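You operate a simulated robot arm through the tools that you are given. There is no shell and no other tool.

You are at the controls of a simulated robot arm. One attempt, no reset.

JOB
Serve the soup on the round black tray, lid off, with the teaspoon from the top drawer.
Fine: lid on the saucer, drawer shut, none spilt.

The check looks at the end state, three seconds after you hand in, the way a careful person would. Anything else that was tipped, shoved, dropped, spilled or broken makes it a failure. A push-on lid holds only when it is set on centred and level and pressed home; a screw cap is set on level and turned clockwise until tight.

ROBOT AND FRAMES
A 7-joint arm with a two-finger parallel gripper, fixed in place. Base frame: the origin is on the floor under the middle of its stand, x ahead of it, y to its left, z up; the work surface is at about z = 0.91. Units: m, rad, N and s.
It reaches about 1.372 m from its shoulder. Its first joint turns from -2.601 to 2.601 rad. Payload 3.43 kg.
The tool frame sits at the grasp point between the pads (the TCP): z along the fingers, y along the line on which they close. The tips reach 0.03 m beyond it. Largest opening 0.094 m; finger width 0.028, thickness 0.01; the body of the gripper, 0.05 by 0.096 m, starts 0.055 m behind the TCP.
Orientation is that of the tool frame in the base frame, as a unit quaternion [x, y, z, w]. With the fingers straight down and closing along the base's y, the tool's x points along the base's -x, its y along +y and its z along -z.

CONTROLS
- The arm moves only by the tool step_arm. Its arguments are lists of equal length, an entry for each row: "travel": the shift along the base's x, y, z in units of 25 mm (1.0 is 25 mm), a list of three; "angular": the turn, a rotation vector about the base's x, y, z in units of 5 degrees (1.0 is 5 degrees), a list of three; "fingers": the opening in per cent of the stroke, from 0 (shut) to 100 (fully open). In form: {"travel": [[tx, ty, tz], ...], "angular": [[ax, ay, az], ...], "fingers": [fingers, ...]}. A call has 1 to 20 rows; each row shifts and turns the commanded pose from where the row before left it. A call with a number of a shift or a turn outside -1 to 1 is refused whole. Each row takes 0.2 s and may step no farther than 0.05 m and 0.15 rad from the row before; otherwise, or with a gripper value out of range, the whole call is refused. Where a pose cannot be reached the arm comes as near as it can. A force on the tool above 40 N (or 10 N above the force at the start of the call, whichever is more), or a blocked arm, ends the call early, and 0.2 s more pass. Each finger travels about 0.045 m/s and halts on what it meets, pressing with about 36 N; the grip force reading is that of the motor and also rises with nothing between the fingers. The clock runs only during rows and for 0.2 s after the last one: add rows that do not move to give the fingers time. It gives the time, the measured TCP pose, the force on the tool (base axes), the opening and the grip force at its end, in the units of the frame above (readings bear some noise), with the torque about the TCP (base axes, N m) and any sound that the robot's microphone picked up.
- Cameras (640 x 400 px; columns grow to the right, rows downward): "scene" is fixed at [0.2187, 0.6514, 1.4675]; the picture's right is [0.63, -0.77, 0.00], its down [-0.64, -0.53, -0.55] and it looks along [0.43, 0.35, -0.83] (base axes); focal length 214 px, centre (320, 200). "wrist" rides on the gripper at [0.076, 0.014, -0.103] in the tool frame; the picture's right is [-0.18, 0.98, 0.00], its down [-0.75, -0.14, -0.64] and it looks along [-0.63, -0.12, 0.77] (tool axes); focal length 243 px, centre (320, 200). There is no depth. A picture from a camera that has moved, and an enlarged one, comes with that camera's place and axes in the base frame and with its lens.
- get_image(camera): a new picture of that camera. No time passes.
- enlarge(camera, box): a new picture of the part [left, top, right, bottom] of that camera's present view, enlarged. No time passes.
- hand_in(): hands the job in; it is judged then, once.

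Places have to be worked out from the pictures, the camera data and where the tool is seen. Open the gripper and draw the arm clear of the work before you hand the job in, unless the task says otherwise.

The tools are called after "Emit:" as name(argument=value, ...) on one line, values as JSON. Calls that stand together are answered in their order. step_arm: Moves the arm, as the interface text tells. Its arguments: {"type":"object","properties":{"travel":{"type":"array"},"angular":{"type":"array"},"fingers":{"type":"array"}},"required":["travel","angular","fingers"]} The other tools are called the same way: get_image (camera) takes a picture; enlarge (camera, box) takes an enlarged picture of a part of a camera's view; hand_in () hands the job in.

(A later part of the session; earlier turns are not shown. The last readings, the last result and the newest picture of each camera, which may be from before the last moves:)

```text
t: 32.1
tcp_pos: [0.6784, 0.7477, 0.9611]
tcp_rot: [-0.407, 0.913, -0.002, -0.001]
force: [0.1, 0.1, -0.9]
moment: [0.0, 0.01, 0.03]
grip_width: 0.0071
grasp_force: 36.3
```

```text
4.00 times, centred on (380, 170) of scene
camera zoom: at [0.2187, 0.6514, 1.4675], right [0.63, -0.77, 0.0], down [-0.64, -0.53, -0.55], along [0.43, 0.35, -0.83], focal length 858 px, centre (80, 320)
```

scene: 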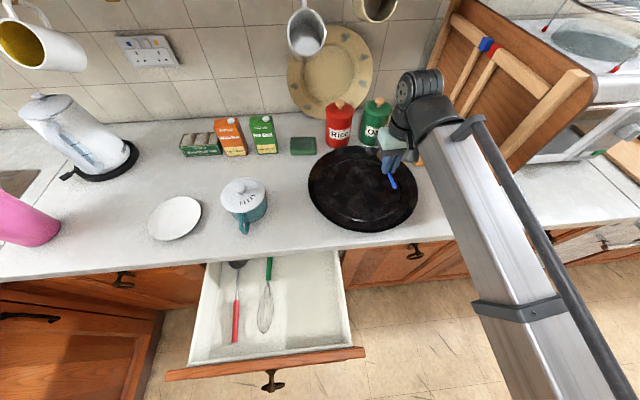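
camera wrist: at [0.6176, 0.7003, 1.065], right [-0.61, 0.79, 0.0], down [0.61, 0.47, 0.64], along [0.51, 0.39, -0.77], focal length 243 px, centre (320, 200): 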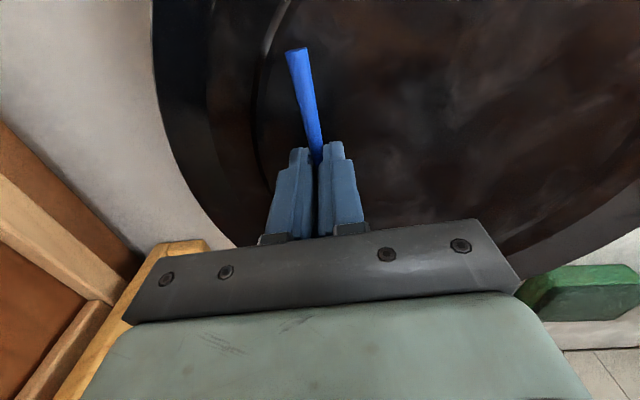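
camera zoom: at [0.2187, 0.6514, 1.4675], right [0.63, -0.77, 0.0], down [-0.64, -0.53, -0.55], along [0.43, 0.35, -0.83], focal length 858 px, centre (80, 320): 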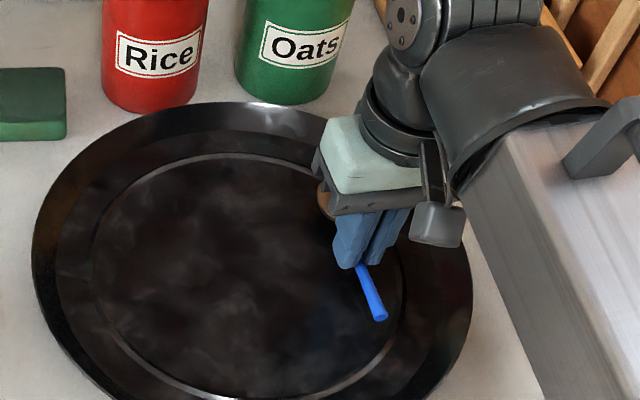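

The spoon is over the inside of the ring. I shift 5 mm inward and lower in small steps, watching the force for contact.

Emit:
step_arm(travel=[[-0.14, 0.14, 0], [0, 0, -0.15], [0, 0, -0.15], [0, 0, 0]], angular=[[0, 0, 0], [0, 0, 0], [0, 0, 0], [0, 0, 0]], fingers=[0, 0, 0, 0])

Emit:
enlarge(camera="wrist", box=[200, 20, 440, 220])

Emit:
enlarge(camera="scene", box=[350, 150, 430, 210])

```text
t: 33.1
tcp_pos: [0.6756, 0.7515, 0.9544]
tcp_rot: [-0.408, 0.913, 0.0, -0.002]
force: [-0.5, 0.6, -0.6]
moment: [0.0, 0.01, 0.0]
grip_width: 0.0071
grasp_force: 35.7
```

```text
2.00 times, centred on (320, 120) of wrist
camera zoom: at [0.615, 0.7049, 1.0578], right [-0.61, 0.79, 0.0], down [0.61, 0.47, 0.64], along [0.51, 0.39, -0.77], focal length 485 px, centre (320, 360)
```

zoom: 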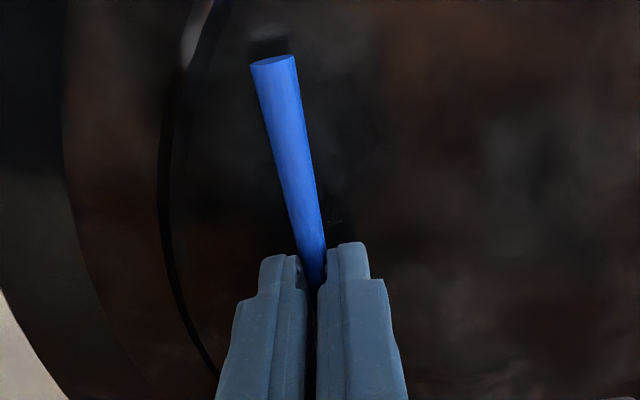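

```text
6.67 times, centred on (390, 180) of scene
camera zoom: at [0.2187, 0.6514, 1.4675], right [0.63, -0.77, 0.0], down [-0.64, -0.53, -0.55], along [0.43, 0.35, -0.83], focal length 1430 px, centre (-147, 333)
```

zoom: 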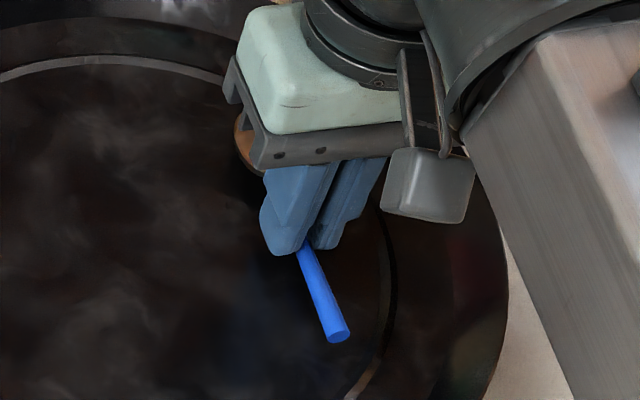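

No contact yet; the spoon is perhaps a centimetre above the tray. I continue lowering in small steps.

Emit:
step_arm(travel=[[0, 0, -0.12], [0, 0, -0.12], [0, 0, 0]], angular=[[0, 0, 0], [0, 0, 0], [0, 0, 0]], fingers=[0, 0, 0])

Emit:
enlarge(camera="wrist", box=[200, 20, 440, 220])

```text
t: 34.0
tcp_pos: [0.6763, 0.7518, 0.9492]
tcp_rot: [-0.407, 0.913, -0.001, -0.001]
force: [0.8, 1.2, 0.5]
moment: [0.01, -0.01, -0.02]
grip_width: 0.0074
grasp_force: 36.2
```

```text
2.00 times, centred on (320, 120) of wrist
camera zoom: at [0.6151, 0.7051, 1.0519], right [-0.61, 0.79, 0.0], down [0.61, 0.47, 0.64], along [0.51, 0.39, -0.77], focal length 485 px, centre (320, 360)
```

zoom: 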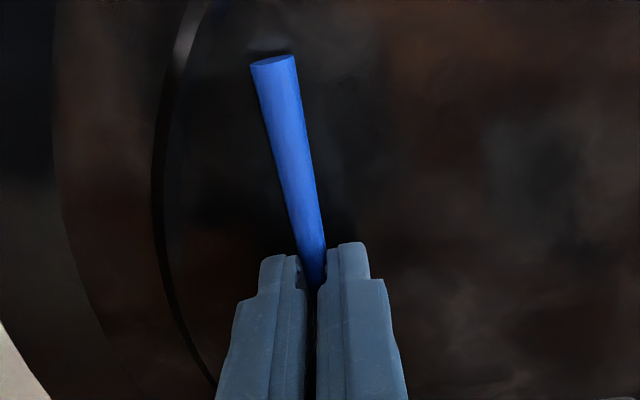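

Emit:
step_arm(travel=[[0, 0, -0.08], [0, 0, -0.04], [0, 0, 0]], angular=[[0, 0, 0], [0, 0, 0], [0, 0, 0]], fingers=[0, 0, 0])

Emit:
enlarge(camera="wrist", box=[200, 20, 440, 220])

```text
t: 34.8
tcp_pos: [0.6737, 0.7516, 0.9452]
tcp_rot: [-0.407, 0.913, 0.0, -0.002]
force: [-0.7, 0.0, 0.2]
moment: [0.04, -0.01, 0.01]
grip_width: 0.0072
grasp_force: 35.8
```

```text
2.00 times, centred on (320, 120) of wrist
camera zoom: at [0.6149, 0.7055, 1.0489], right [-0.61, 0.79, 0.0], down [0.61, 0.47, 0.64], along [0.51, 0.39, -0.77], focal length 485 px, centre (320, 360)
```

zoom: 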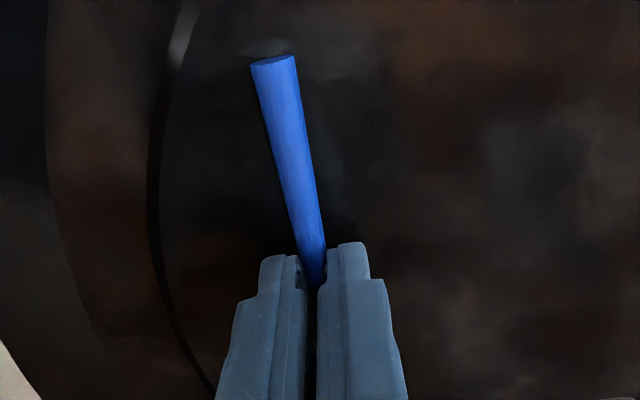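

Still no contact at z=0.945. I lower another couple of mm.

Emit:
step_arm(travel=[[0, 0, -0.05], [0, 0, -0.05], [0, 0, 0]], angular=[[0, 0, 0], [0, 0, 0], [0, 0, 0]], fingers=[0, 0, 0])

Emit:
enlarge(camera="wrist", box=[240, 20, 360, 120])

```text
t: 35.5
tcp_pos: [0.6756, 0.7509, 0.9446]
tcp_rot: [-0.407, 0.913, -0.001, -0.001]
force: [0.3, 3.6, 20.8]
moment: [0.11, -0.02, 0.02]
grip_width: 0.0067
grasp_force: 36.0
```

```text
4.00 times, centred on (300, 70) of wrist
camera zoom: at [0.615, 0.7051, 1.0479], right [-0.61, 0.79, 0.0], down [0.61, 0.47, 0.64], along [0.51, 0.39, -0.77], focal length 970 px, centre (400, 720)
```

zoom: 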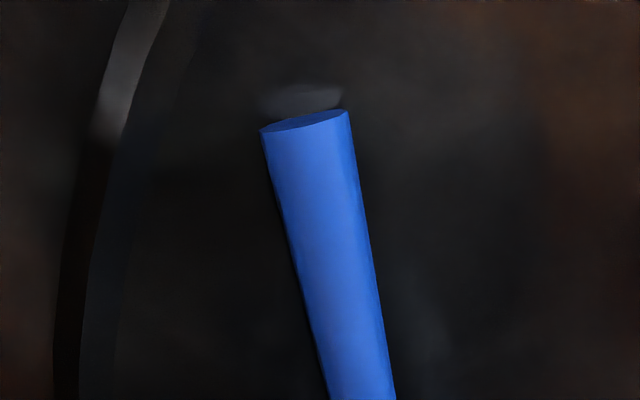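

Contact (≈21 N) – the spoon and tips are on the tray floor (z≈0.915). I ease off slightly, open gently and lift straight up.

Emit:
step_arm(travel=[[0, 0, 0.04], [0, 0, 0], [0, 0, 0], [0, 0, 0], [0, 0, 0.3], [0, 0, 0.8], [0, 0, 1], [0, 0, 1]], angular=[[0, 0, 0], [0, 0, 0], [0, 0, 0], [0, 0, 0], [0, 0, 0], [0, 0, 0], [0, 0, 0], [0, 0, 0]], fingers=[0, 30, 50, 50, 50, 50, 50, 50])

Emit:
get_image(camera="wrist")

Emit:
enlarge(camera="scene", box=[300, 130, 460, 230])

```text
t: 37.4
tcp_pos: [0.6746, 0.7517, 1.0224]
tcp_rot: [-0.408, 0.913, 0.0, -0.001]
force: [0.0, 0.0, -0.1]
moment: [-0.01, 0.02, 0.0]
grip_width: 0.0471
grasp_force: 0.1
```

```text
taken
camera wrist: at [0.6147, 0.7061, 1.1256], right [-0.61, 0.79, 0.0], down [0.61, 0.47, 0.64], along [0.51, 0.39, -0.77], focal length 243 px, centre (320, 200)
```

wrist: 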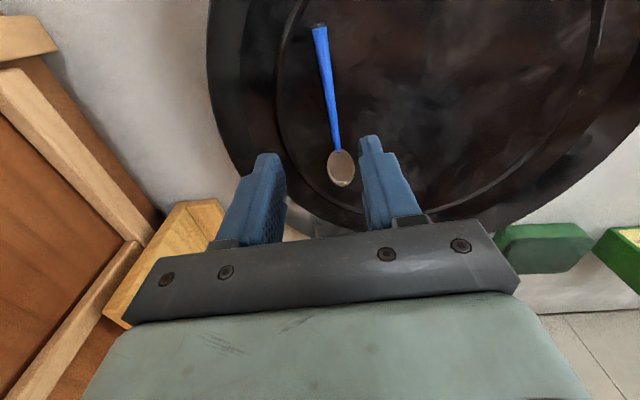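

```text
4.00 times, centred on (380, 180) of scene
camera zoom: at [0.2187, 0.6514, 1.4675], right [0.63, -0.77, 0.0], down [-0.64, -0.53, -0.55], along [0.43, 0.35, -0.83], focal length 858 px, centre (80, 280)
```

zoom: 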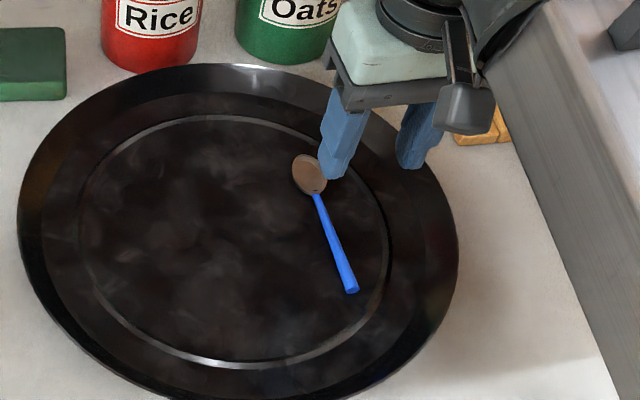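

The spoon rests neatly inside the tray's ring. Next I return to the drawer pull to close the drawer; first a clear high move back toward the front.

Emit:
step_arm(travel=[[0, 0, 0.7], [0, 0, 0.7], [-0.8, -0.15, 0.3], [-1, -0.2, 0], [-1, -0.2, 0], [-1, -0.2, 0], [-1, -0.2, 0], [-1, -0.2, 0], [-1, -0.2, 0], [-1, -0.2, 0], [-1, -0.2, 0], [-1, -0.2, 0], [-1, -0.2, 0], [-1, -0.2, 0], [-1, -0.2, 0], [-1, -0.2, 0], [-1, -0.2, 0], [-1, -0.2, 0], [-1, -0.2, 0], [-1, -0.2, 0]], angular=[[0, 0, 0], [0, 0, 0], [0, 0, 0], [0, 0, 0], [0, 0, 0], [0, 0, 0], [0, 0, 0], [0, 0, 0], [0, 0, 0], [0, 0, 0], [0, 0, 0], [0, 0, 0], [0, 0, 0], [0, 0, 0], [0, 0, 0], [0, 0, 0], [0, 0, 0], [0, 0, 0], [0, 0, -0.32], [0, 0, -0.32]], fingers=[50, 50, 50, 50, 50, 50, 50, 50, 50, 50, 50, 50, 50, 50, 50, 50, 50, 50, 50, 50])

Emit:
get_image(camera="scene")

```text
t: 41.5
tcp_pos: [0.2318, 0.6627, 1.0656]
tcp_rot: [-0.382, 0.924, -0.001, -0.001]
force: [0.0, 0.0, -0.8]
moment: [0.0, -0.02, 0.02]
grip_width: 0.0474
grasp_force: 0.0
```

```text
taken
```

scene: 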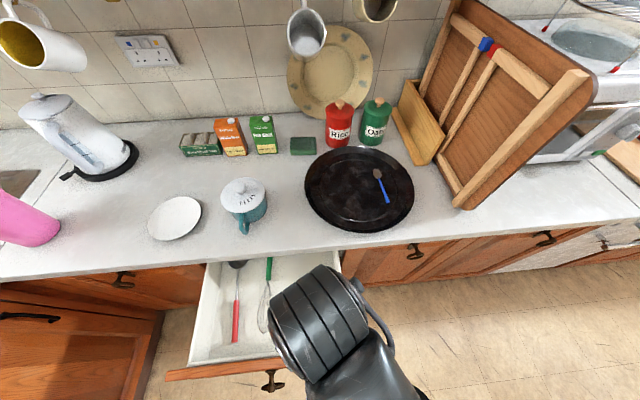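

(The tray crept about 1 cm left when the fingers opened; the spoon still lies well on it.) I now go in front of the drawer front, pitch 45° and lower to the pull's height.

Emit:
step_arm(travel=[[-0.92, -0.17, 0], [-0.92, -0.17, 0], [-0.92, -0.17, 0], [-0.92, -0.17, 0], [-0.92, -0.17, 0], [-0.92, -0.17, 0], [-0.92, -0.17, 0], [-0.92, -0.17, 0], [-0.92, -0.17, 0], [0, 0, -1], [0, 0, -1], [0, 0, -1], [0, 0, -1], [0, 0, -1], [0, 0, -1], [0, 0, -0.7]], angular=[[0.707, -0.707, 0], [0.707, -0.707, 0], [0.707, -0.707, 0], [0.707, -0.707, 0], [0.707, -0.707, 0], [0.707, -0.707, 0], [0.707, -0.707, 0], [0.707, -0.707, 0], [0.707, -0.707, 0], [0, 0, 0], [0, 0, 0], [0, 0, 0], [0, 0, 0], [0, 0, 0], [0, 0, 0], [0, 0, 0]], fingers=[100, 100, 100, 100, 100, 100, 100, 100, 100, 100, 100, 100, 100, 100, 100, 100])

Emit:
get_image(camera="wrist")

Emit:
get_image(camera="scene")

```text
t: 45.0
tcp_pos: [0.0231, 0.6236, 0.8943]
tcp_rot: [-0.352, 0.855, 0.146, 0.353]
force: [0.6, -1.0, -0.3]
moment: [-0.03, -0.01, 0.04]
grip_width: 0.094
grasp_force: 0.0
```

```text
taken
camera wrist: at [-0.0747, 0.5453, 0.9145], right [-0.6, 0.79, 0.13], down [0.16, -0.04, 0.99], along [0.78, 0.61, -0.1], focal length 243 px, centre (320, 200)
```

wrist: 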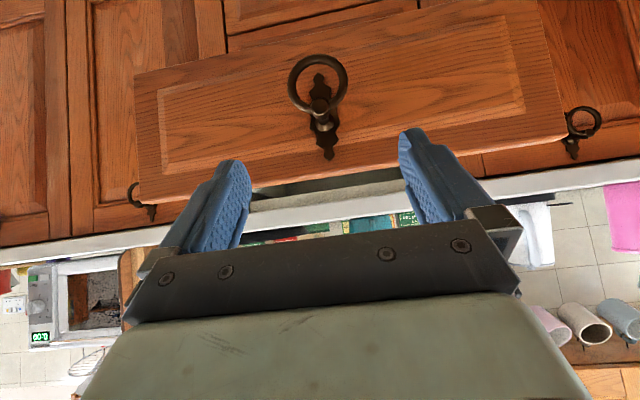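

```text
taken
```

scene: 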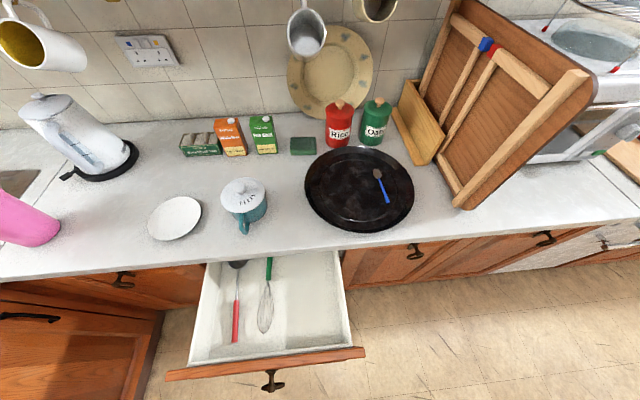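

Same pose as when I let go of the pull. I go back in along the fingers and re-grip the post.

Emit:
step_arm(travel=[[0.52, 0.52, -0.69], [0.52, 0.52, -0.69], [0.52, 0.52, -0.69], [0.52, 0.52, -0.69], [0, 0, 0], [0, 0, 0], [0, 0, 0], [0, 0, 0], [0, 0, 0], [0, 0, 0], [0, 0, 0]], angular=[[0, 0, 0], [0, 0, 0], [0, 0, 0], [0, 0, 0], [0, 0, 0], [0, 0, 0], [0, 0, 0], [0, 0, 0], [0, 0, 0], [0, 0, 0], [0, 0, 0]], fingers=[100, 100, 100, 100, 100, 0, 0, 0, 0, 0, 0])

Emit:
get_image(camera="wrist")

```text
t: 47.4
tcp_pos: [0.0749, 0.6756, 0.8284]
tcp_rot: [-0.352, 0.855, 0.144, 0.352]
force: [9.2, -6.8, -2.0]
moment: [-0.05, -0.22, -0.08]
grip_width: 0.0119
grasp_force: 38.1
```

```text
taken
camera wrist: at [-0.0233, 0.5983, 0.8476], right [-0.6, 0.79, 0.13], down [0.16, -0.04, 0.99], along [0.78, 0.61, -0.1], focal length 243 px, centre (320, 200)
```

wrist: 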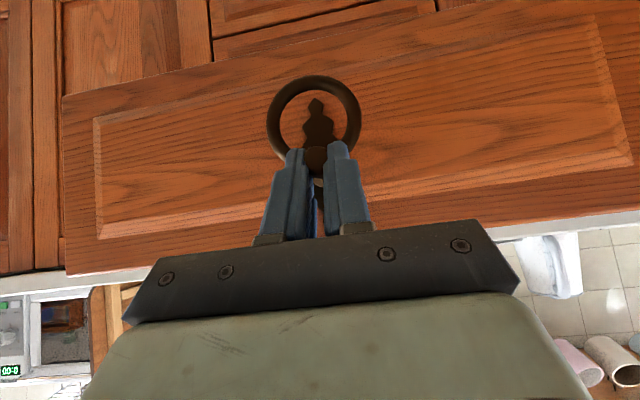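

Re-gripped the post. I push the drawer in smoothly along the same line, most of the way first.

Emit:
step_arm(travel=[[0.04, -0.04, 0], [0.2, 0.2, 0], [0.4, 0.4, 0], [0.5, 0.5, 0], [0.5, 0.5, 0], [0.5, 0.5, 0], [0.5, 0.5, 0], [0.5, 0.5, 0], [0.5, 0.5, 0], [0.5, 0.5, 0], [0.5, 0.5, 0], [0.4, 0.4, 0], [0.2, 0.2, 0], [0, 0, 0]], angular=[[0, 0, 0], [0, 0, 0], [0, 0, 0], [0, 0, 0], [0, 0, 0], [0, 0, 0], [0, 0, 0], [0, 0, 0], [0, 0, 0], [0, 0, 0], [0, 0, 0], [0, 0, 0], [0, 0, 0], [0, 0, 0]], fingers=[0, 0, 0, 0, 0, 0, 0, 0, 0, 0, 0, 0, 0, 0])

Emit:
get_image(camera="scene")

```text
t: 50.4
tcp_pos: [0.2059, 0.8069, 0.8279]
tcp_rot: [-0.354, 0.854, 0.148, 0.351]
force: [-10.8, 11.2, 13.2]
moment: [-0.21, 0.6, 0.22]
grip_width: 0.0117
grasp_force: 44.3
```

```text
taken
```

scene: 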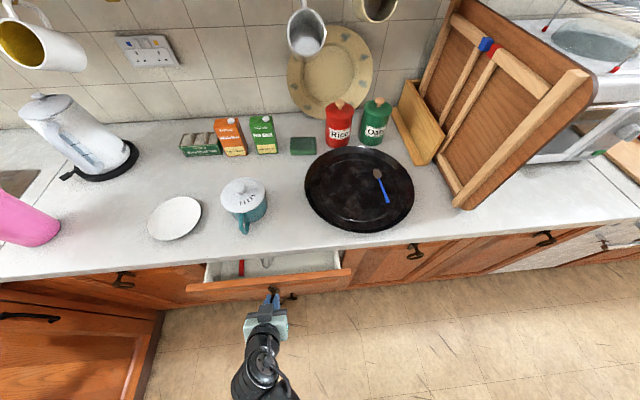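

Nearly there: about 9 cm remain. I relieve the sideways load and push the rest, slowing toward the stop.

Emit:
step_arm(travel=[[-0.04, 0.04, 0.03], [0.3, 0.3, 0], [0.4, 0.4, 0], [0.4, 0.4, 0], [0.4, 0.4, 0], [0.3, 0.3, 0], [0.2, 0.2, 0], [0.2, 0.2, 0], [0.15, 0.15, 0], [0.1, 0.1, 0], [0, 0, 0]], angular=[[0, 0, 0], [0, 0, 0], [0, 0, 0], [0, 0, 0], [0, 0, 0], [0, 0, 0], [0, 0, 0], [0, 0, 0], [0, 0, 0], [0, 0, 0], [0, 0, 0]], fingers=[0, 0, 0, 0, 0, 0, 0, 0, 0, 0, 0])

Emit:
get_image(camera="scene")

Emit:
get_image(camera="wrist")

```text
t: 52.8
tcp_pos: [0.2672, 0.8678, 0.8273]
tcp_rot: [-0.353, 0.855, 0.146, 0.351]
force: [-8.1, 12.6, 3.1]
moment: [-0.38, 0.73, 0.35]
grip_width: 0.0116
grasp_force: 44.9
```

```text
taken
```

scene: 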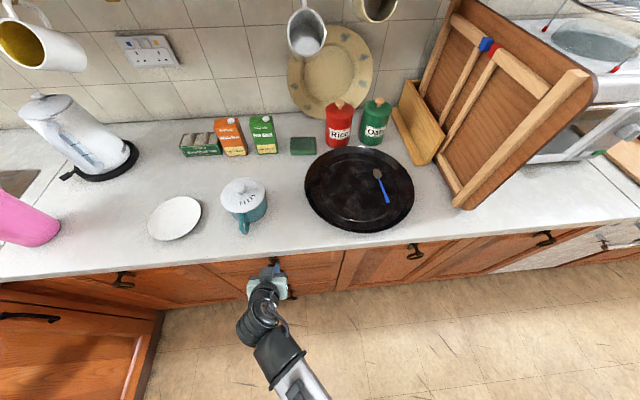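

```text
taken
camera wrist: at [0.1687, 0.7899, 0.8476], right [-0.6, 0.79, 0.13], down [0.16, -0.04, 0.99], along [0.78, 0.61, -0.1], focal length 243 px, centre (320, 200)
```

wrist: 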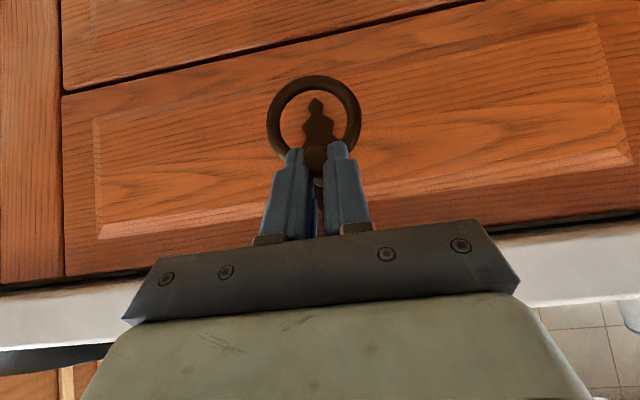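

Looks almost flush. I push a few more millimetres until it meets its stop.

Emit:
step_arm(travel=[[-0.05, 0.05, 0], [0.08, 0.08, 0], [0.08, 0.08, 0], [0, 0, 0]], angular=[[0, 0, 0], [0, 0, 0], [0, 0, 0], [0, 0, 0]], fingers=[0, 0, 0, 0])

Emit:
get_image(camera="wrist")

```text
t: 53.8
tcp_pos: [0.2694, 0.8686, 0.8283]
tcp_rot: [-0.353, 0.855, 0.145, 0.351]
force: [-21.8, -26.0, -6.1]
moment: [0.01, -0.06, 0.12]
grip_width: 0.0118
grasp_force: 45.0
```

```text
taken
camera wrist: at [0.1699, 0.7915, 0.8483], right [-0.6, 0.79, 0.13], down [0.16, -0.04, 0.99], along [0.78, 0.61, -0.11], focal length 243 px, centre (320, 200)
```

wrist: 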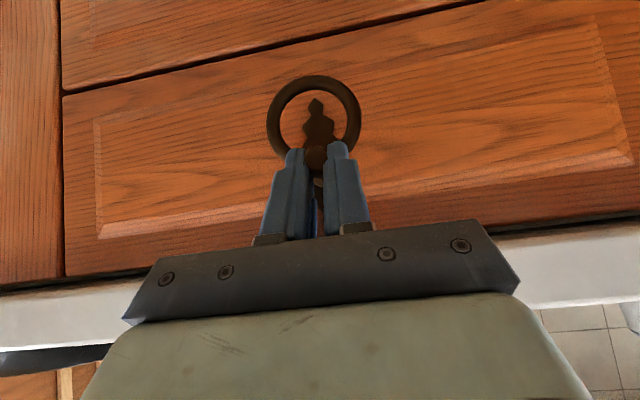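

The drawer is against its stop (34 N back-pressure), S matches the original closed position. I release the pull and back out along the fingers.

Emit:
step_arm(travel=[[-0.05, -0.05, 0], [0, 0, 0], [0, 0, 0], [0, 0, 0], [0, 0, 0], [0, 0, 0], [-0.5, -0.5, 0.7], [-0.5, -0.5, 0.7], [-0.5, -0.5, 0.7], [-0.5, -0.5, 0.7], [-0.5, -0.5, 0.7]], angular=[[0, 0, 0], [0, 0, 0], [0, 0, 0], [0, 0, 0], [0, 0, 0], [0, 0, 0], [0, 0, 0], [0, 0, 0], [0, 0, 0], [0, 0, 0], [0, 0, 0]], fingers=[0, 100, 100, 100, 100, 100, 100, 100, 100, 100, 100])

Emit:
get_image(camera="wrist")

Emit:
enlarge(camera="scene", box=[160, 150, 360, 300])

```text
t: 56.1
tcp_pos: [0.2085, 0.8077, 0.9179]
tcp_rot: [-0.353, 0.855, 0.146, 0.351]
force: [0.3, -0.5, 0.1]
moment: [0.0, -0.03, -0.02]
grip_width: 0.0939
grasp_force: 0.2
```

```text
taken
camera wrist: at [0.1094, 0.729, 0.9375], right [-0.6, 0.79, 0.13], down [0.16, -0.04, 0.99], along [0.78, 0.61, -0.1], focal length 243 px, centre (320, 200)
```

wrist: 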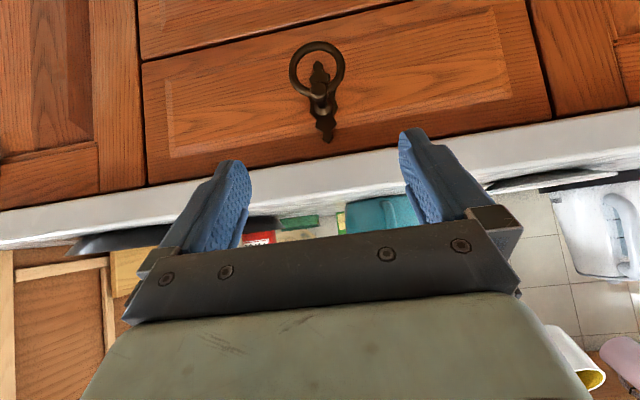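

```text
2.67 times, centred on (260, 225) of scene
camera zoom: at [0.2187, 0.6514, 1.4675], right [0.63, -0.77, 0.0], down [-0.64, -0.53, -0.55], along [0.43, 0.35, -0.83], focal length 572 px, centre (480, 133)
```

zoom: 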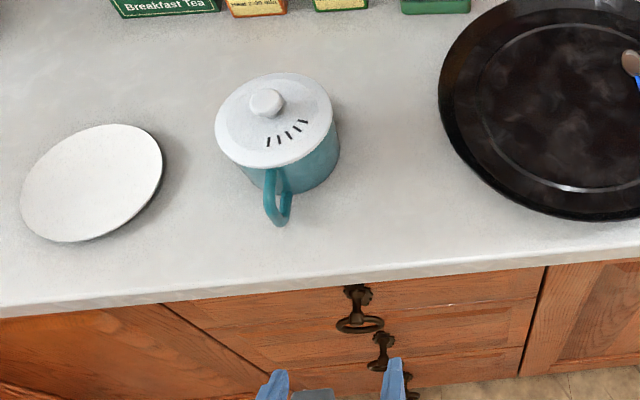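

The drawer is shut flush. Now for the mug: I raise the gripper in front of it, keeping the 45° pitch, for a level view of its handle and lid.

Emit:
step_arm(travel=[[0, 0.5, 1], [0, 0.6, 1], [0.1, 0.7, 1], [0.2, 0.7, 1], [0.2, 0.7, 0.6], [0.2, 0.7, 0]], angular=[[0, 0, 0], [0, 0, 0], [0, 0, 0], [0, 0, 0], [0, 0, 0], [0, 0, 0]], fingers=[100, 100, 100, 100, 100, 100])

Emit:
get_image(camera="wrist")

Emit:
get_image(camera="scene")

```text
t: 57.5
tcp_pos: [0.225, 0.9078, 1.0332]
tcp_rot: [-0.354, 0.855, 0.146, 0.351]
force: [0.5, -0.8, 0.9]
moment: [0.0, 0.01, 0.03]
grip_width: 0.0939
grasp_force: 0.0
```

```text
taken
camera wrist: at [0.1267, 0.829, 1.0525], right [-0.6, 0.79, 0.13], down [0.16, -0.04, 0.99], along [0.78, 0.61, -0.1], focal length 243 px, centre (320, 200)
```

wrist: 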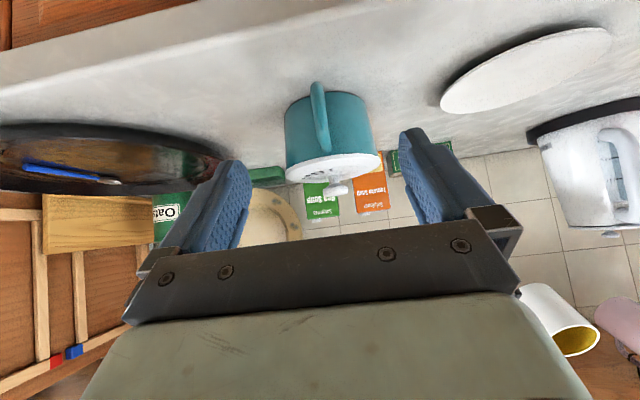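

```text
taken
```

scene: 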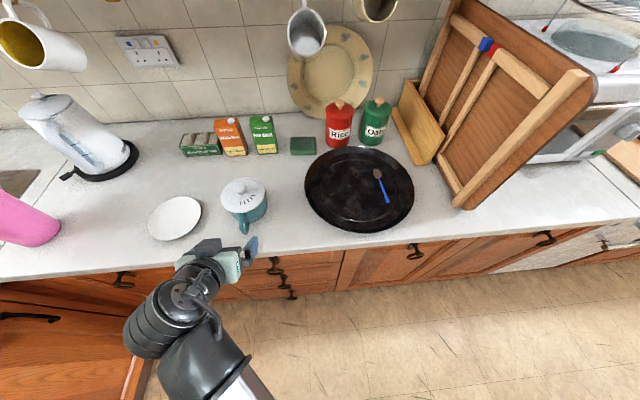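

Emit:
enlarge(camera="wrist", box=[260, 60, 400, 210])

Emit:
enlarge(camera="scene", box=[200, 160, 290, 245])

```text
2.67 times, centred on (330, 135) of wrist
camera zoom: at [0.1267, 0.829, 1.0525], right [-0.6, 0.79, 0.13], down [0.16, -0.04, 0.99], along [0.78, 0.61, -0.1], focal length 647 px, centre (293, 373)
```

zoom: 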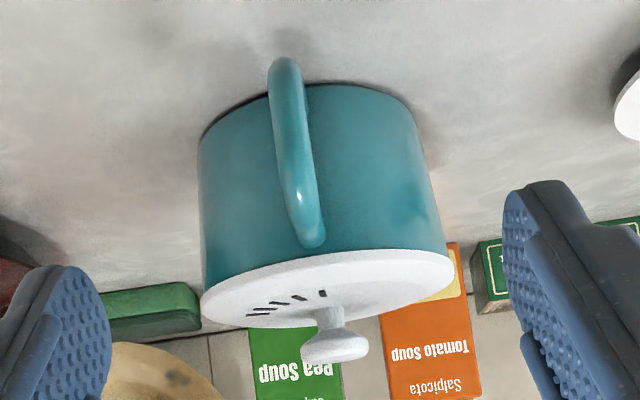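

```text
4.71 times, centred on (245, 202) of scene
camera zoom: at [0.2187, 0.6514, 1.4675], right [0.63, -0.77, 0.0], down [-0.64, -0.53, -0.55], along [0.43, 0.35, -0.83], focal length 1009 px, centre (673, 188)
```

zoom: 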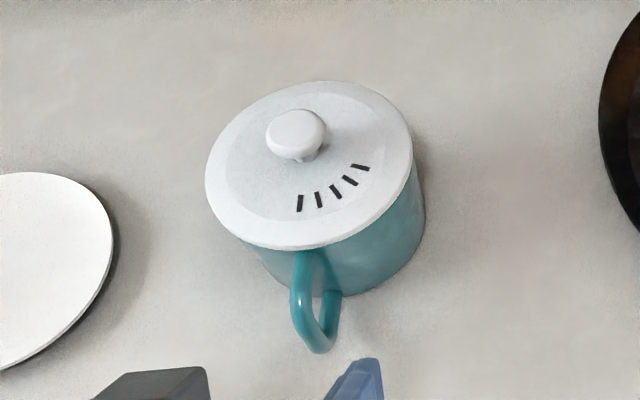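

The lid centre is about [0.348, 1.030, 0.986]; the handle points straight at the robot, protruding to ~0.096 m from the mug axis, z 0.92–0.98. It's too wide to grip round the body, so I'll take it by the handle, approaching along the 45° finger direction, part way first.

Emit:
step_arm(travel=[[0.5, 0.5, -0.7], [0.5, 0.5, -0.7], [0.4, 0.4, -0.55], [0, 0, 0]], angular=[[0, 0, 0], [0, 0, 0], [0, 0, 0], [0, 0, 0]], fingers=[100, 100, 100, 100])

Emit:
get_image(camera="wrist")

Emit:
enlarge(camera="scene", box=[180, 160, 300, 270])

```text
t: 58.5
tcp_pos: [0.2594, 0.9409, 0.981]
tcp_rot: [-0.353, 0.855, 0.146, 0.352]
force: [-0.1, 0.6, 0.1]
moment: [0.01, -0.03, 0.02]
grip_width: 0.094
grasp_force: 0.0
```

```text
taken
camera wrist: at [0.1614, 0.8618, 1.0012], right [-0.6, 0.79, 0.13], down [0.16, -0.04, 0.99], along [0.78, 0.61, -0.1], focal length 243 px, centre (320, 200)
```

wrist: 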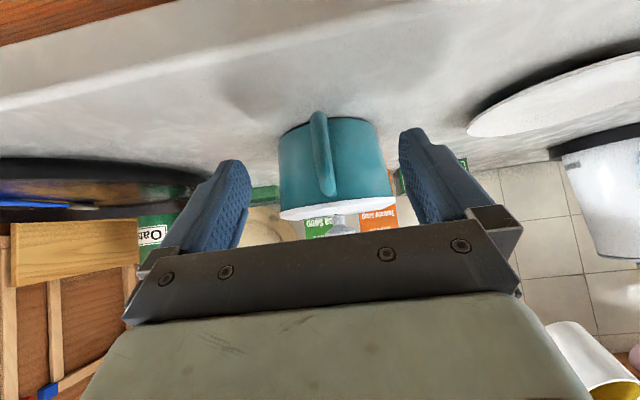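

```text
3.64 times, centred on (240, 215) of scene
camera zoom: at [0.2187, 0.6514, 1.4675], right [0.63, -0.77, 0.0], down [-0.64, -0.53, -0.55], along [0.43, 0.35, -0.83], focal length 780 px, centre (611, 146)
```

zoom: 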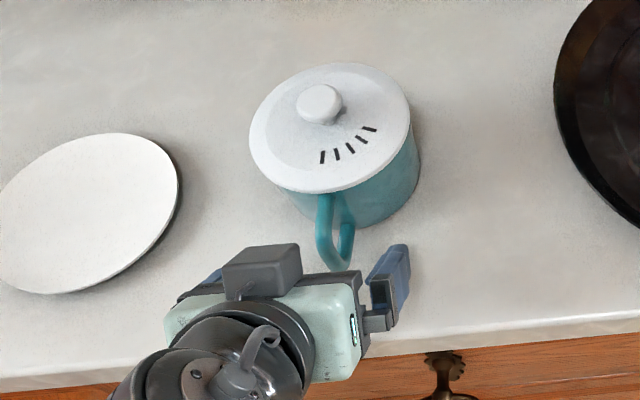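

The handle is centred between the open fingers. I complete the approach so the pads cover the outer bar and lower arm of the handle.

Emit:
step_arm(travel=[[0.5, 0.5, -0.56], [0.3, 0.3, -0.36], [0.18, 0.18, -0.18], [0, 0, 0]], angular=[[0, 0, 0], [0, 0, 0], [0, 0, 0], [0, 0, 0]], fingers=[100, 100, 100, 100])

Emit:
get_image(camera="wrist")

Emit:
enlarge(camera="scene", box=[180, 160, 300, 270])

```text
t: 59.5
tcp_pos: [0.2817, 0.966, 0.9539]
tcp_rot: [-0.353, 0.855, 0.146, 0.35]
force: [-0.3, -0.1, -1.0]
moment: [0.0, -0.03, 0.0]
grip_width: 0.0939
grasp_force: 0.0
```

```text
taken
camera wrist: at [0.1843, 0.8874, 0.9738], right [-0.6, 0.79, 0.13], down [0.16, -0.04, 0.99], along [0.78, 0.61, -0.1], focal length 243 px, centre (320, 200)
```

wrist: 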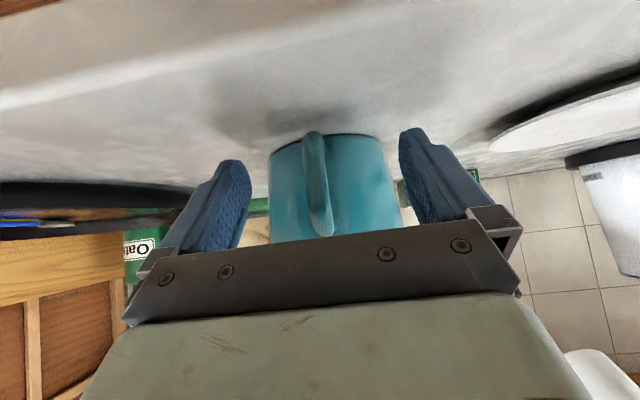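

```text
3.64 times, centred on (240, 215) of scene
camera zoom: at [0.2187, 0.6514, 1.4675], right [0.63, -0.77, 0.0], down [-0.64, -0.53, -0.55], along [0.43, 0.35, -0.83], focal length 780 px, centre (611, 146)
```

zoom: 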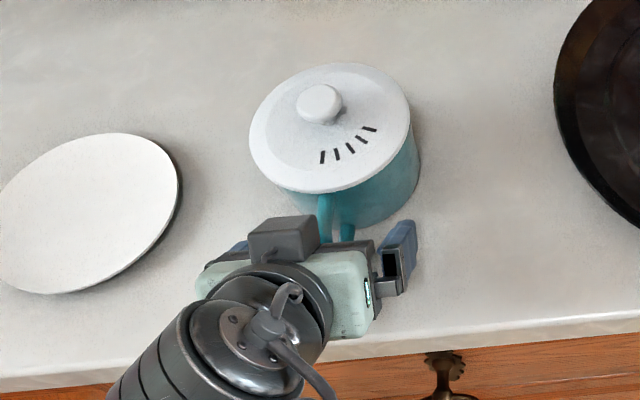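

Fingers straddle the handle, ~2 mm off centre. I correct that and close gently on the handle.

Emit:
step_arm(travel=[[0.06, -0.06, 0], [0, 0, 0], [0, 0, 0], [0, 0, 0], [0, 0, 0], [0, 0, 0], [0, 0, 0], [0, 0, 0]], angular=[[0, 0, 0], [0, 0, 0], [0, 0, 0], [0, 0, 0], [0, 0, 0], [0, 0, 0], [0, 0, 0], [0, 0, 0]], fingers=[70, 45, 30, 15, 0, 0, 0, 0])

Emit:
get_image(camera="wrist")

Emit:
enlarge(camera="scene", box=[180, 160, 300, 270])

```text
t: 61.4
tcp_pos: [0.2845, 0.964, 0.9549]
tcp_rot: [-0.353, 0.855, 0.145, 0.351]
force: [-1.4, 0.7, 0.9]
moment: [0.04, -0.02, -0.04]
grip_width: 0.0159
grasp_force: 35.7
```

```text
taken
camera wrist: at [0.1859, 0.8854, 0.9747], right [-0.6, 0.79, 0.13], down [0.16, -0.04, 0.99], along [0.78, 0.61, -0.1], focal length 243 px, centre (320, 200)
```

wrist: 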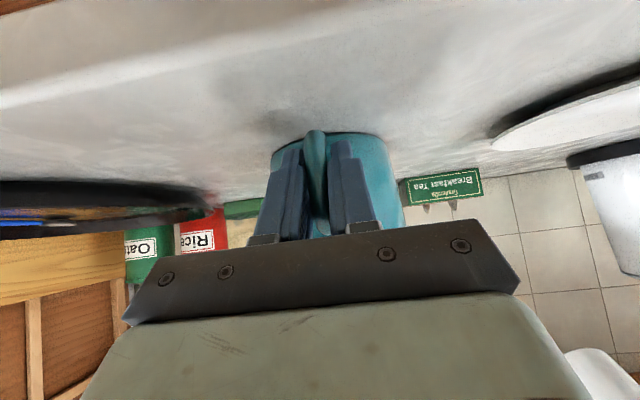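

```text
3.64 times, centred on (240, 215) of scene
camera zoom: at [0.2187, 0.6514, 1.4675], right [0.63, -0.77, 0.0], down [-0.64, -0.53, -0.55], along [0.43, 0.35, -0.83], focal length 780 px, centre (611, 146)
```

zoom: 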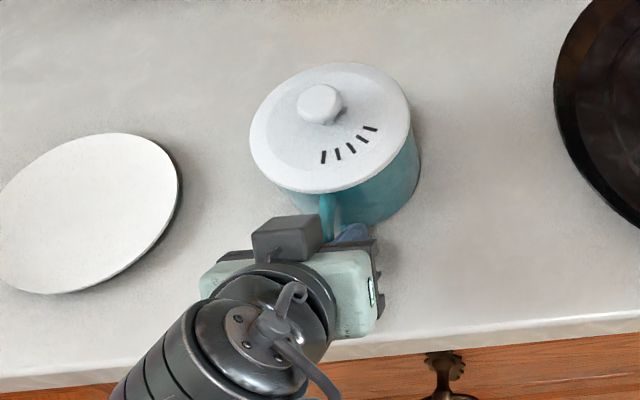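

Gripped the handle at 15.9 mm and the mug didn't shift. I lift just a few millimetres and check for slipping or tilt.

Emit:
step_arm(travel=[[0, 0, 0.1], [0, 0, 0.15], [0, 0, 0.15], [0, 0, 0]], angular=[[0, 0, 0], [0, 0, 0], [0, 0, 0], [0, 0, 0]], fingers=[0, 0, 0, 0])

Emit:
get_image(camera="wrist")

Emit:
enlarge(camera="scene", box=[180, 160, 300, 270])

```text
t: 62.4
tcp_pos: [0.2857, 0.9644, 0.965]
tcp_rot: [-0.353, 0.855, 0.145, 0.351]
force: [0.2, -0.4, -6.6]
moment: [-0.33, 0.35, 0.01]
grip_width: 0.0159
grasp_force: 36.5
```

```text
taken
camera wrist: at [0.1863, 0.8864, 0.9838], right [-0.6, 0.79, 0.13], down [0.16, -0.04, 0.99], along [0.78, 0.61, -0.1], focal length 243 px, centre (320, 200)
```

wrist: 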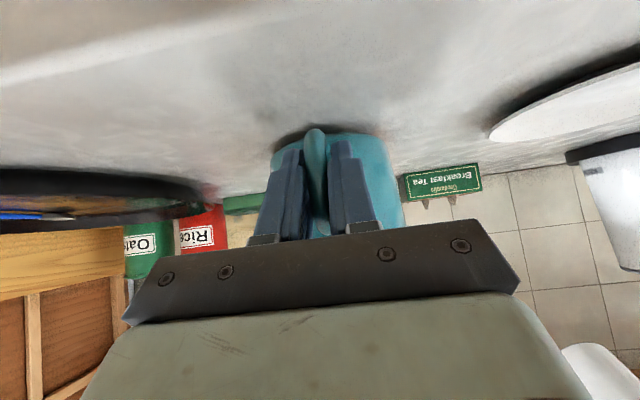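

```text
3.64 times, centred on (240, 215) of scene
camera zoom: at [0.2187, 0.6514, 1.4675], right [0.63, -0.77, 0.0], down [-0.64, -0.53, -0.55], along [0.43, 0.35, -0.83], focal length 780 px, centre (611, 146)
```

zoom: 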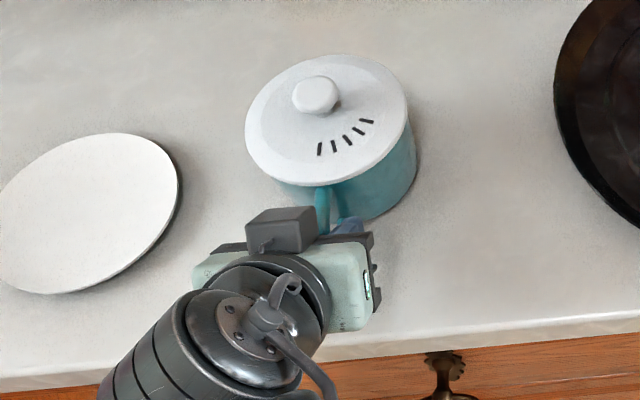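

The mug (≈6.6 N) hangs steady with no rotation in the grip. I lift it smoothly about 5.5 cm higher to clear the tray rim.

Emit:
step_arm(travel=[[0, 0, 0.1], [0, 0, 0.25], [0, 0, 0.4], [0, 0, 0.45], [0, 0, 0.45], [0, 0, 0.35], [0, 0, 0.2], [0, 0, 0.1], [0, 0, 0]], angular=[[0, 0, 0], [0, 0, 0], [0, 0, 0], [0, 0, 0], [0, 0, 0], [0, 0, 0], [0, 0, 0], [0, 0, 0], [0, 0, 0]], fingers=[0, 0, 0, 0, 0, 0, 0, 0, 0])

Emit:
get_image(camera="wrist")

Emit:
get_image(camera="scene")

```text
t: 64.3
tcp_pos: [0.285, 0.9636, 1.0228]
tcp_rot: [-0.353, 0.855, 0.145, 0.351]
force: [0.6, -0.7, -6.6]
moment: [-0.37, 0.34, 0.01]
grip_width: 0.0161
grasp_force: 35.8
```

```text
taken
camera wrist: at [0.1861, 0.886, 1.0411], right [-0.6, 0.79, 0.13], down [0.16, -0.04, 0.99], along [0.78, 0.61, -0.1], focal length 243 px, centre (320, 200)
```

wrist: 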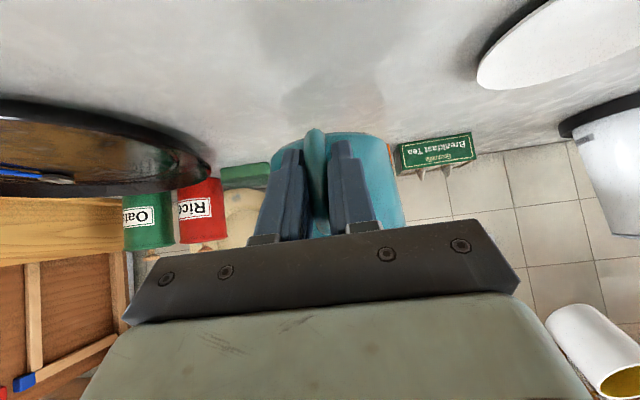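

```text
taken
```

scene: 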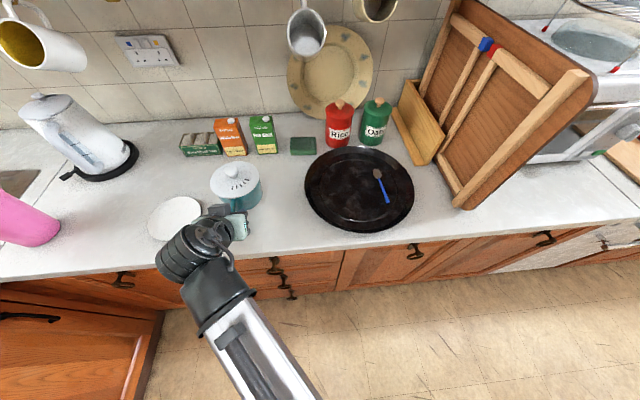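

The mug is held level. I zoom on the tray to pick the exact set-down spot relative to the spoon.

Emit:
enlarge(camera="scene", box=[285, 130, 445, 240])

```text
3.64 times, centred on (365, 185) of scene
camera zoom: at [0.2187, 0.6514, 1.4675], right [0.63, -0.77, 0.0], down [-0.64, -0.53, -0.55], along [0.43, 0.35, -0.83], focal length 780 px, centre (156, 254)
```

zoom: 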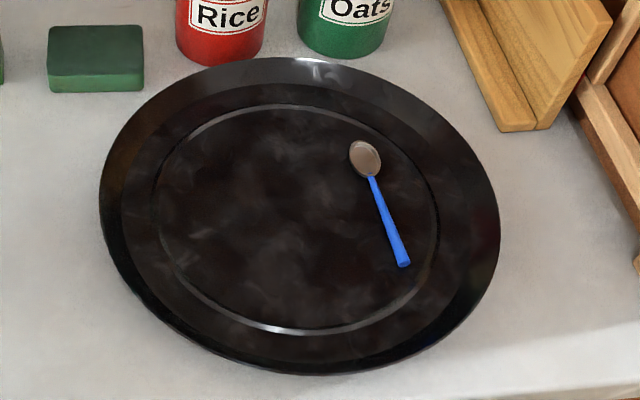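

Tray centre is about [0.621, 0.822] and the spoon lies 7.7 cm to its right. I'll set the mug ~3 cm left of centre; now I carry it smoothly sideways at constant height and orientation.

Emit:
step_arm(travel=[[0.1, -0.069, 0], [0.2, -0.139, 0], [0.3, -0.208, 0], [0.4, -0.278, 0], [0.45, -0.312, 0], [0.45, -0.312, 0], [0.45, -0.312, 0], [0.45, -0.312, 0], [0.45, -0.312, 0], [0.45, -0.312, 0], [0.45, -0.312, 0], [0.45, -0.312, 0], [0.45, -0.312, 0], [0.45, -0.312, 0], [0.45, -0.312, 0], [0.45, -0.312, 0], [0.45, -0.312, 0], [0.45, -0.312, 0], [0.3, -0.208, 0], [0.15, -0.104, 0]], angular=[[0, 0, 0], [0, 0, 0], [0, 0, 0], [0, 0, 0], [0, 0, 0], [0, 0, 0], [0, 0, 0], [0, 0, 0], [0, 0, 0], [0, 0, 0], [0, 0, 0], [0, 0, 0], [0, 0, 0], [0, 0, 0], [0, 0, 0], [0, 0, 0], [0, 0, 0], [0, 0, 0], [0, 0, 0], [0, 0, 0]], fingers=[0, 0, 0, 0, 0, 0, 0, 0, 0, 0, 0, 0, 0, 0, 0, 0, 0, 0, 0, 0])

Emit:
get_image(camera="scene")

Emit:
get_image(camera="wrist")

```text
t: 68.5
tcp_pos: [0.4783, 0.829, 1.022]
tcp_rot: [-0.352, 0.855, 0.146, 0.352]
force: [0.2, -0.1, -6.7]
moment: [-0.37, 0.35, 0.01]
grip_width: 0.016
grasp_force: 36.4
```

```text
taken
```

scene: 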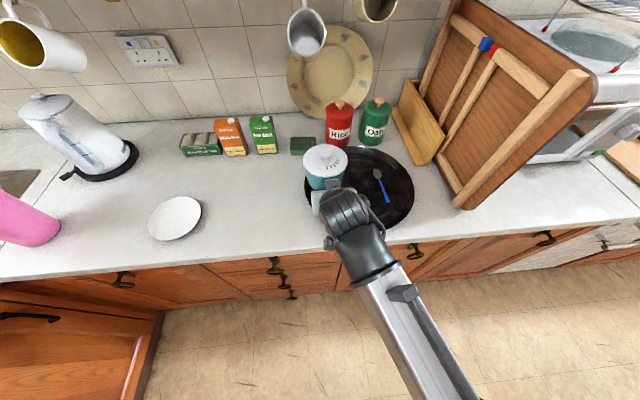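

```text
taken
camera wrist: at [0.379, 0.7517, 1.0415], right [-0.6, 0.79, 0.13], down [0.16, -0.04, 0.99], along [0.78, 0.61, -0.1], focal length 243 px, centre (320, 200)
```

wrist: 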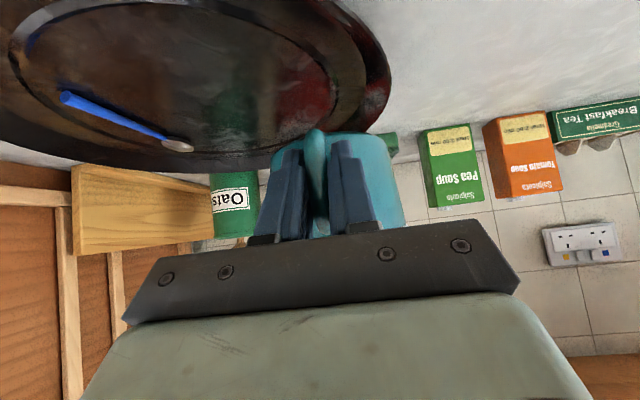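

The mug rides level and steady, and the spoon hasn't moved. I cover the remaining distance to the set-down spot.

Emit:
step_arm(travel=[[0.15, -0.104, 0], [0.3, -0.208, 0], [0.4, -0.278, 0], [0.4, -0.278, 0], [0.4, -0.278, 0], [0.4, -0.278, 0], [0.3, -0.208, 0], [0.15, -0.104, 0], [0.1, -0.069, 0], [0, 0, 0]], angular=[[0, 0, 0], [0, 0, 0], [0, 0, 0], [0, 0, 0], [0, 0, 0], [0, 0, 0], [0, 0, 0], [0, 0, 0], [0, 0, 0], [0, 0, 0]], fingers=[0, 0, 0, 0, 0, 0, 0, 0, 0, 0])

Emit:
enlarge(camera="scene", box=[285, 120, 445, 240])

Emit:
get_image(camera="wrist")

```text
t: 70.8
tcp_pos: [0.5423, 0.7843, 1.022]
tcp_rot: [-0.354, 0.854, 0.146, 0.351]
force: [0.2, -1.3, -5.0]
moment: [-0.37, 0.36, 0.01]
grip_width: 0.0161
grasp_force: 35.7
```

```text
3.33 times, centred on (365, 180) of scene
camera zoom: at [0.2187, 0.6514, 1.4675], right [0.63, -0.77, 0.0], down [-0.64, -0.53, -0.55], along [0.43, 0.35, -0.83], focal length 715 px, centre (170, 267)
```

zoom: 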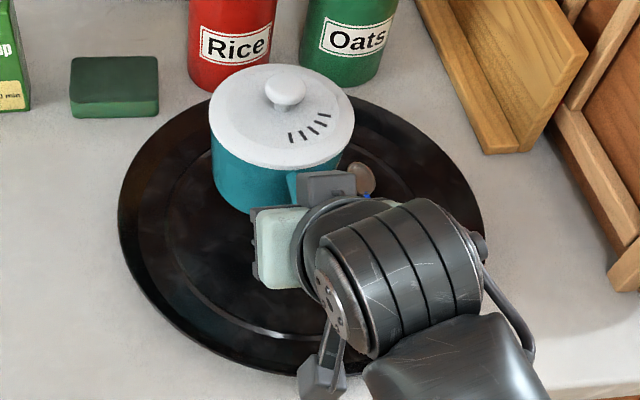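

```text
taken
camera wrist: at [0.4443, 0.7067, 1.0413], right [-0.6, 0.79, 0.13], down [0.16, -0.04, 0.99], along [0.78, 0.61, -0.1], focal length 243 px, centre (320, 200)
```

wrist: 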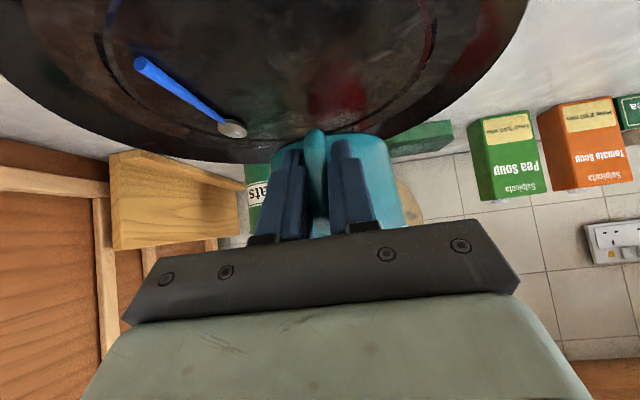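

The lid centre computes to [0.606, 0.851], exactly where planned. I lower smoothly to a few mm above the tray floor.

Emit:
step_arm(travel=[[0, 0, -0.1], [0, 0, -0.25], [0, 0, -0.4], [0, 0, -0.45], [0, 0, -0.4], [0, 0, -0.3], [0, 0, -0.2], [0, 0, -0.1], [0, 0, 0]], angular=[[0, 0, 0], [0, 0, 0], [0, 0, 0], [0, 0, 0], [0, 0, 0], [0, 0, 0], [0, 0, 0], [0, 0, 0], [0, 0, 0]], fingers=[0, 0, 0, 0, 0, 0, 0, 0, 0])

Emit:
get_image(camera="wrist")

```text
t: 72.8
tcp_pos: [0.5432, 0.7845, 0.9664]
tcp_rot: [-0.352, 0.855, 0.145, 0.351]
force: [0.4, 0.1, -6.2]
moment: [-0.36, 0.38, 0.02]
grip_width: 0.016
grasp_force: 35.7
```

```text
taken
camera wrist: at [0.4446, 0.7068, 0.9863], right [-0.6, 0.79, 0.13], down [0.16, -0.04, 0.99], along [0.78, 0.61, -0.1], focal length 243 px, centre (320, 200)
```

wrist: 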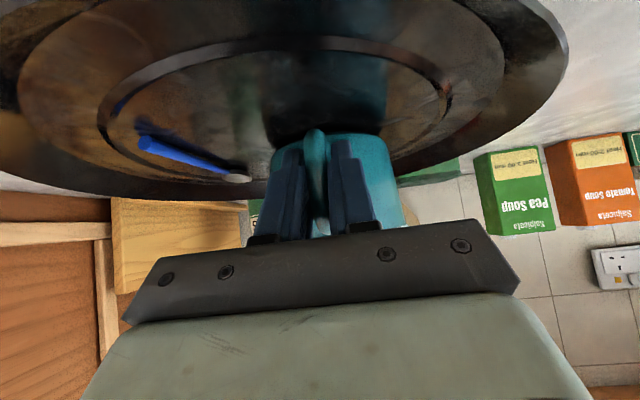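

Still carrying full weight, a few mm above the tray. I lower in ~1.5 mm steps until the load comes off.

Emit:
step_arm(travel=[[0, 0, -0.06], [0, 0, -0.06], [0, 0, -0.06], [0, 0, 0]], angular=[[0, 0, 0], [0, 0, 0], [0, 0, 0], [0, 0, 0]], fingers=[0, 0, 0, 0])

Emit:
enlarge(camera="wrist", box=[220, 80, 440, 240])

```text
t: 73.8
tcp_pos: [0.5422, 0.7842, 0.962]
tcp_rot: [-0.353, 0.855, 0.146, 0.351]
force: [0.0, -0.4, -6.7]
moment: [-0.38, 0.34, 0.02]
grip_width: 0.0162
grasp_force: 36.2
```

```text
2.50 times, centred on (330, 160) of wrist
camera zoom: at [0.4435, 0.7059, 0.9821], right [-0.6, 0.79, 0.13], down [0.16, -0.04, 0.99], along [0.78, 0.61, -0.1], focal length 606 px, centre (295, 300)
```

zoom: 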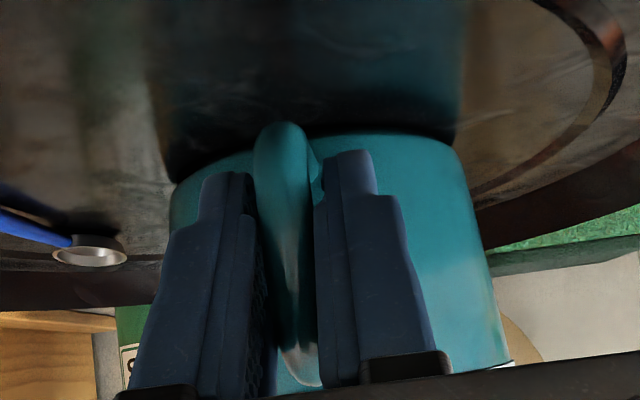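

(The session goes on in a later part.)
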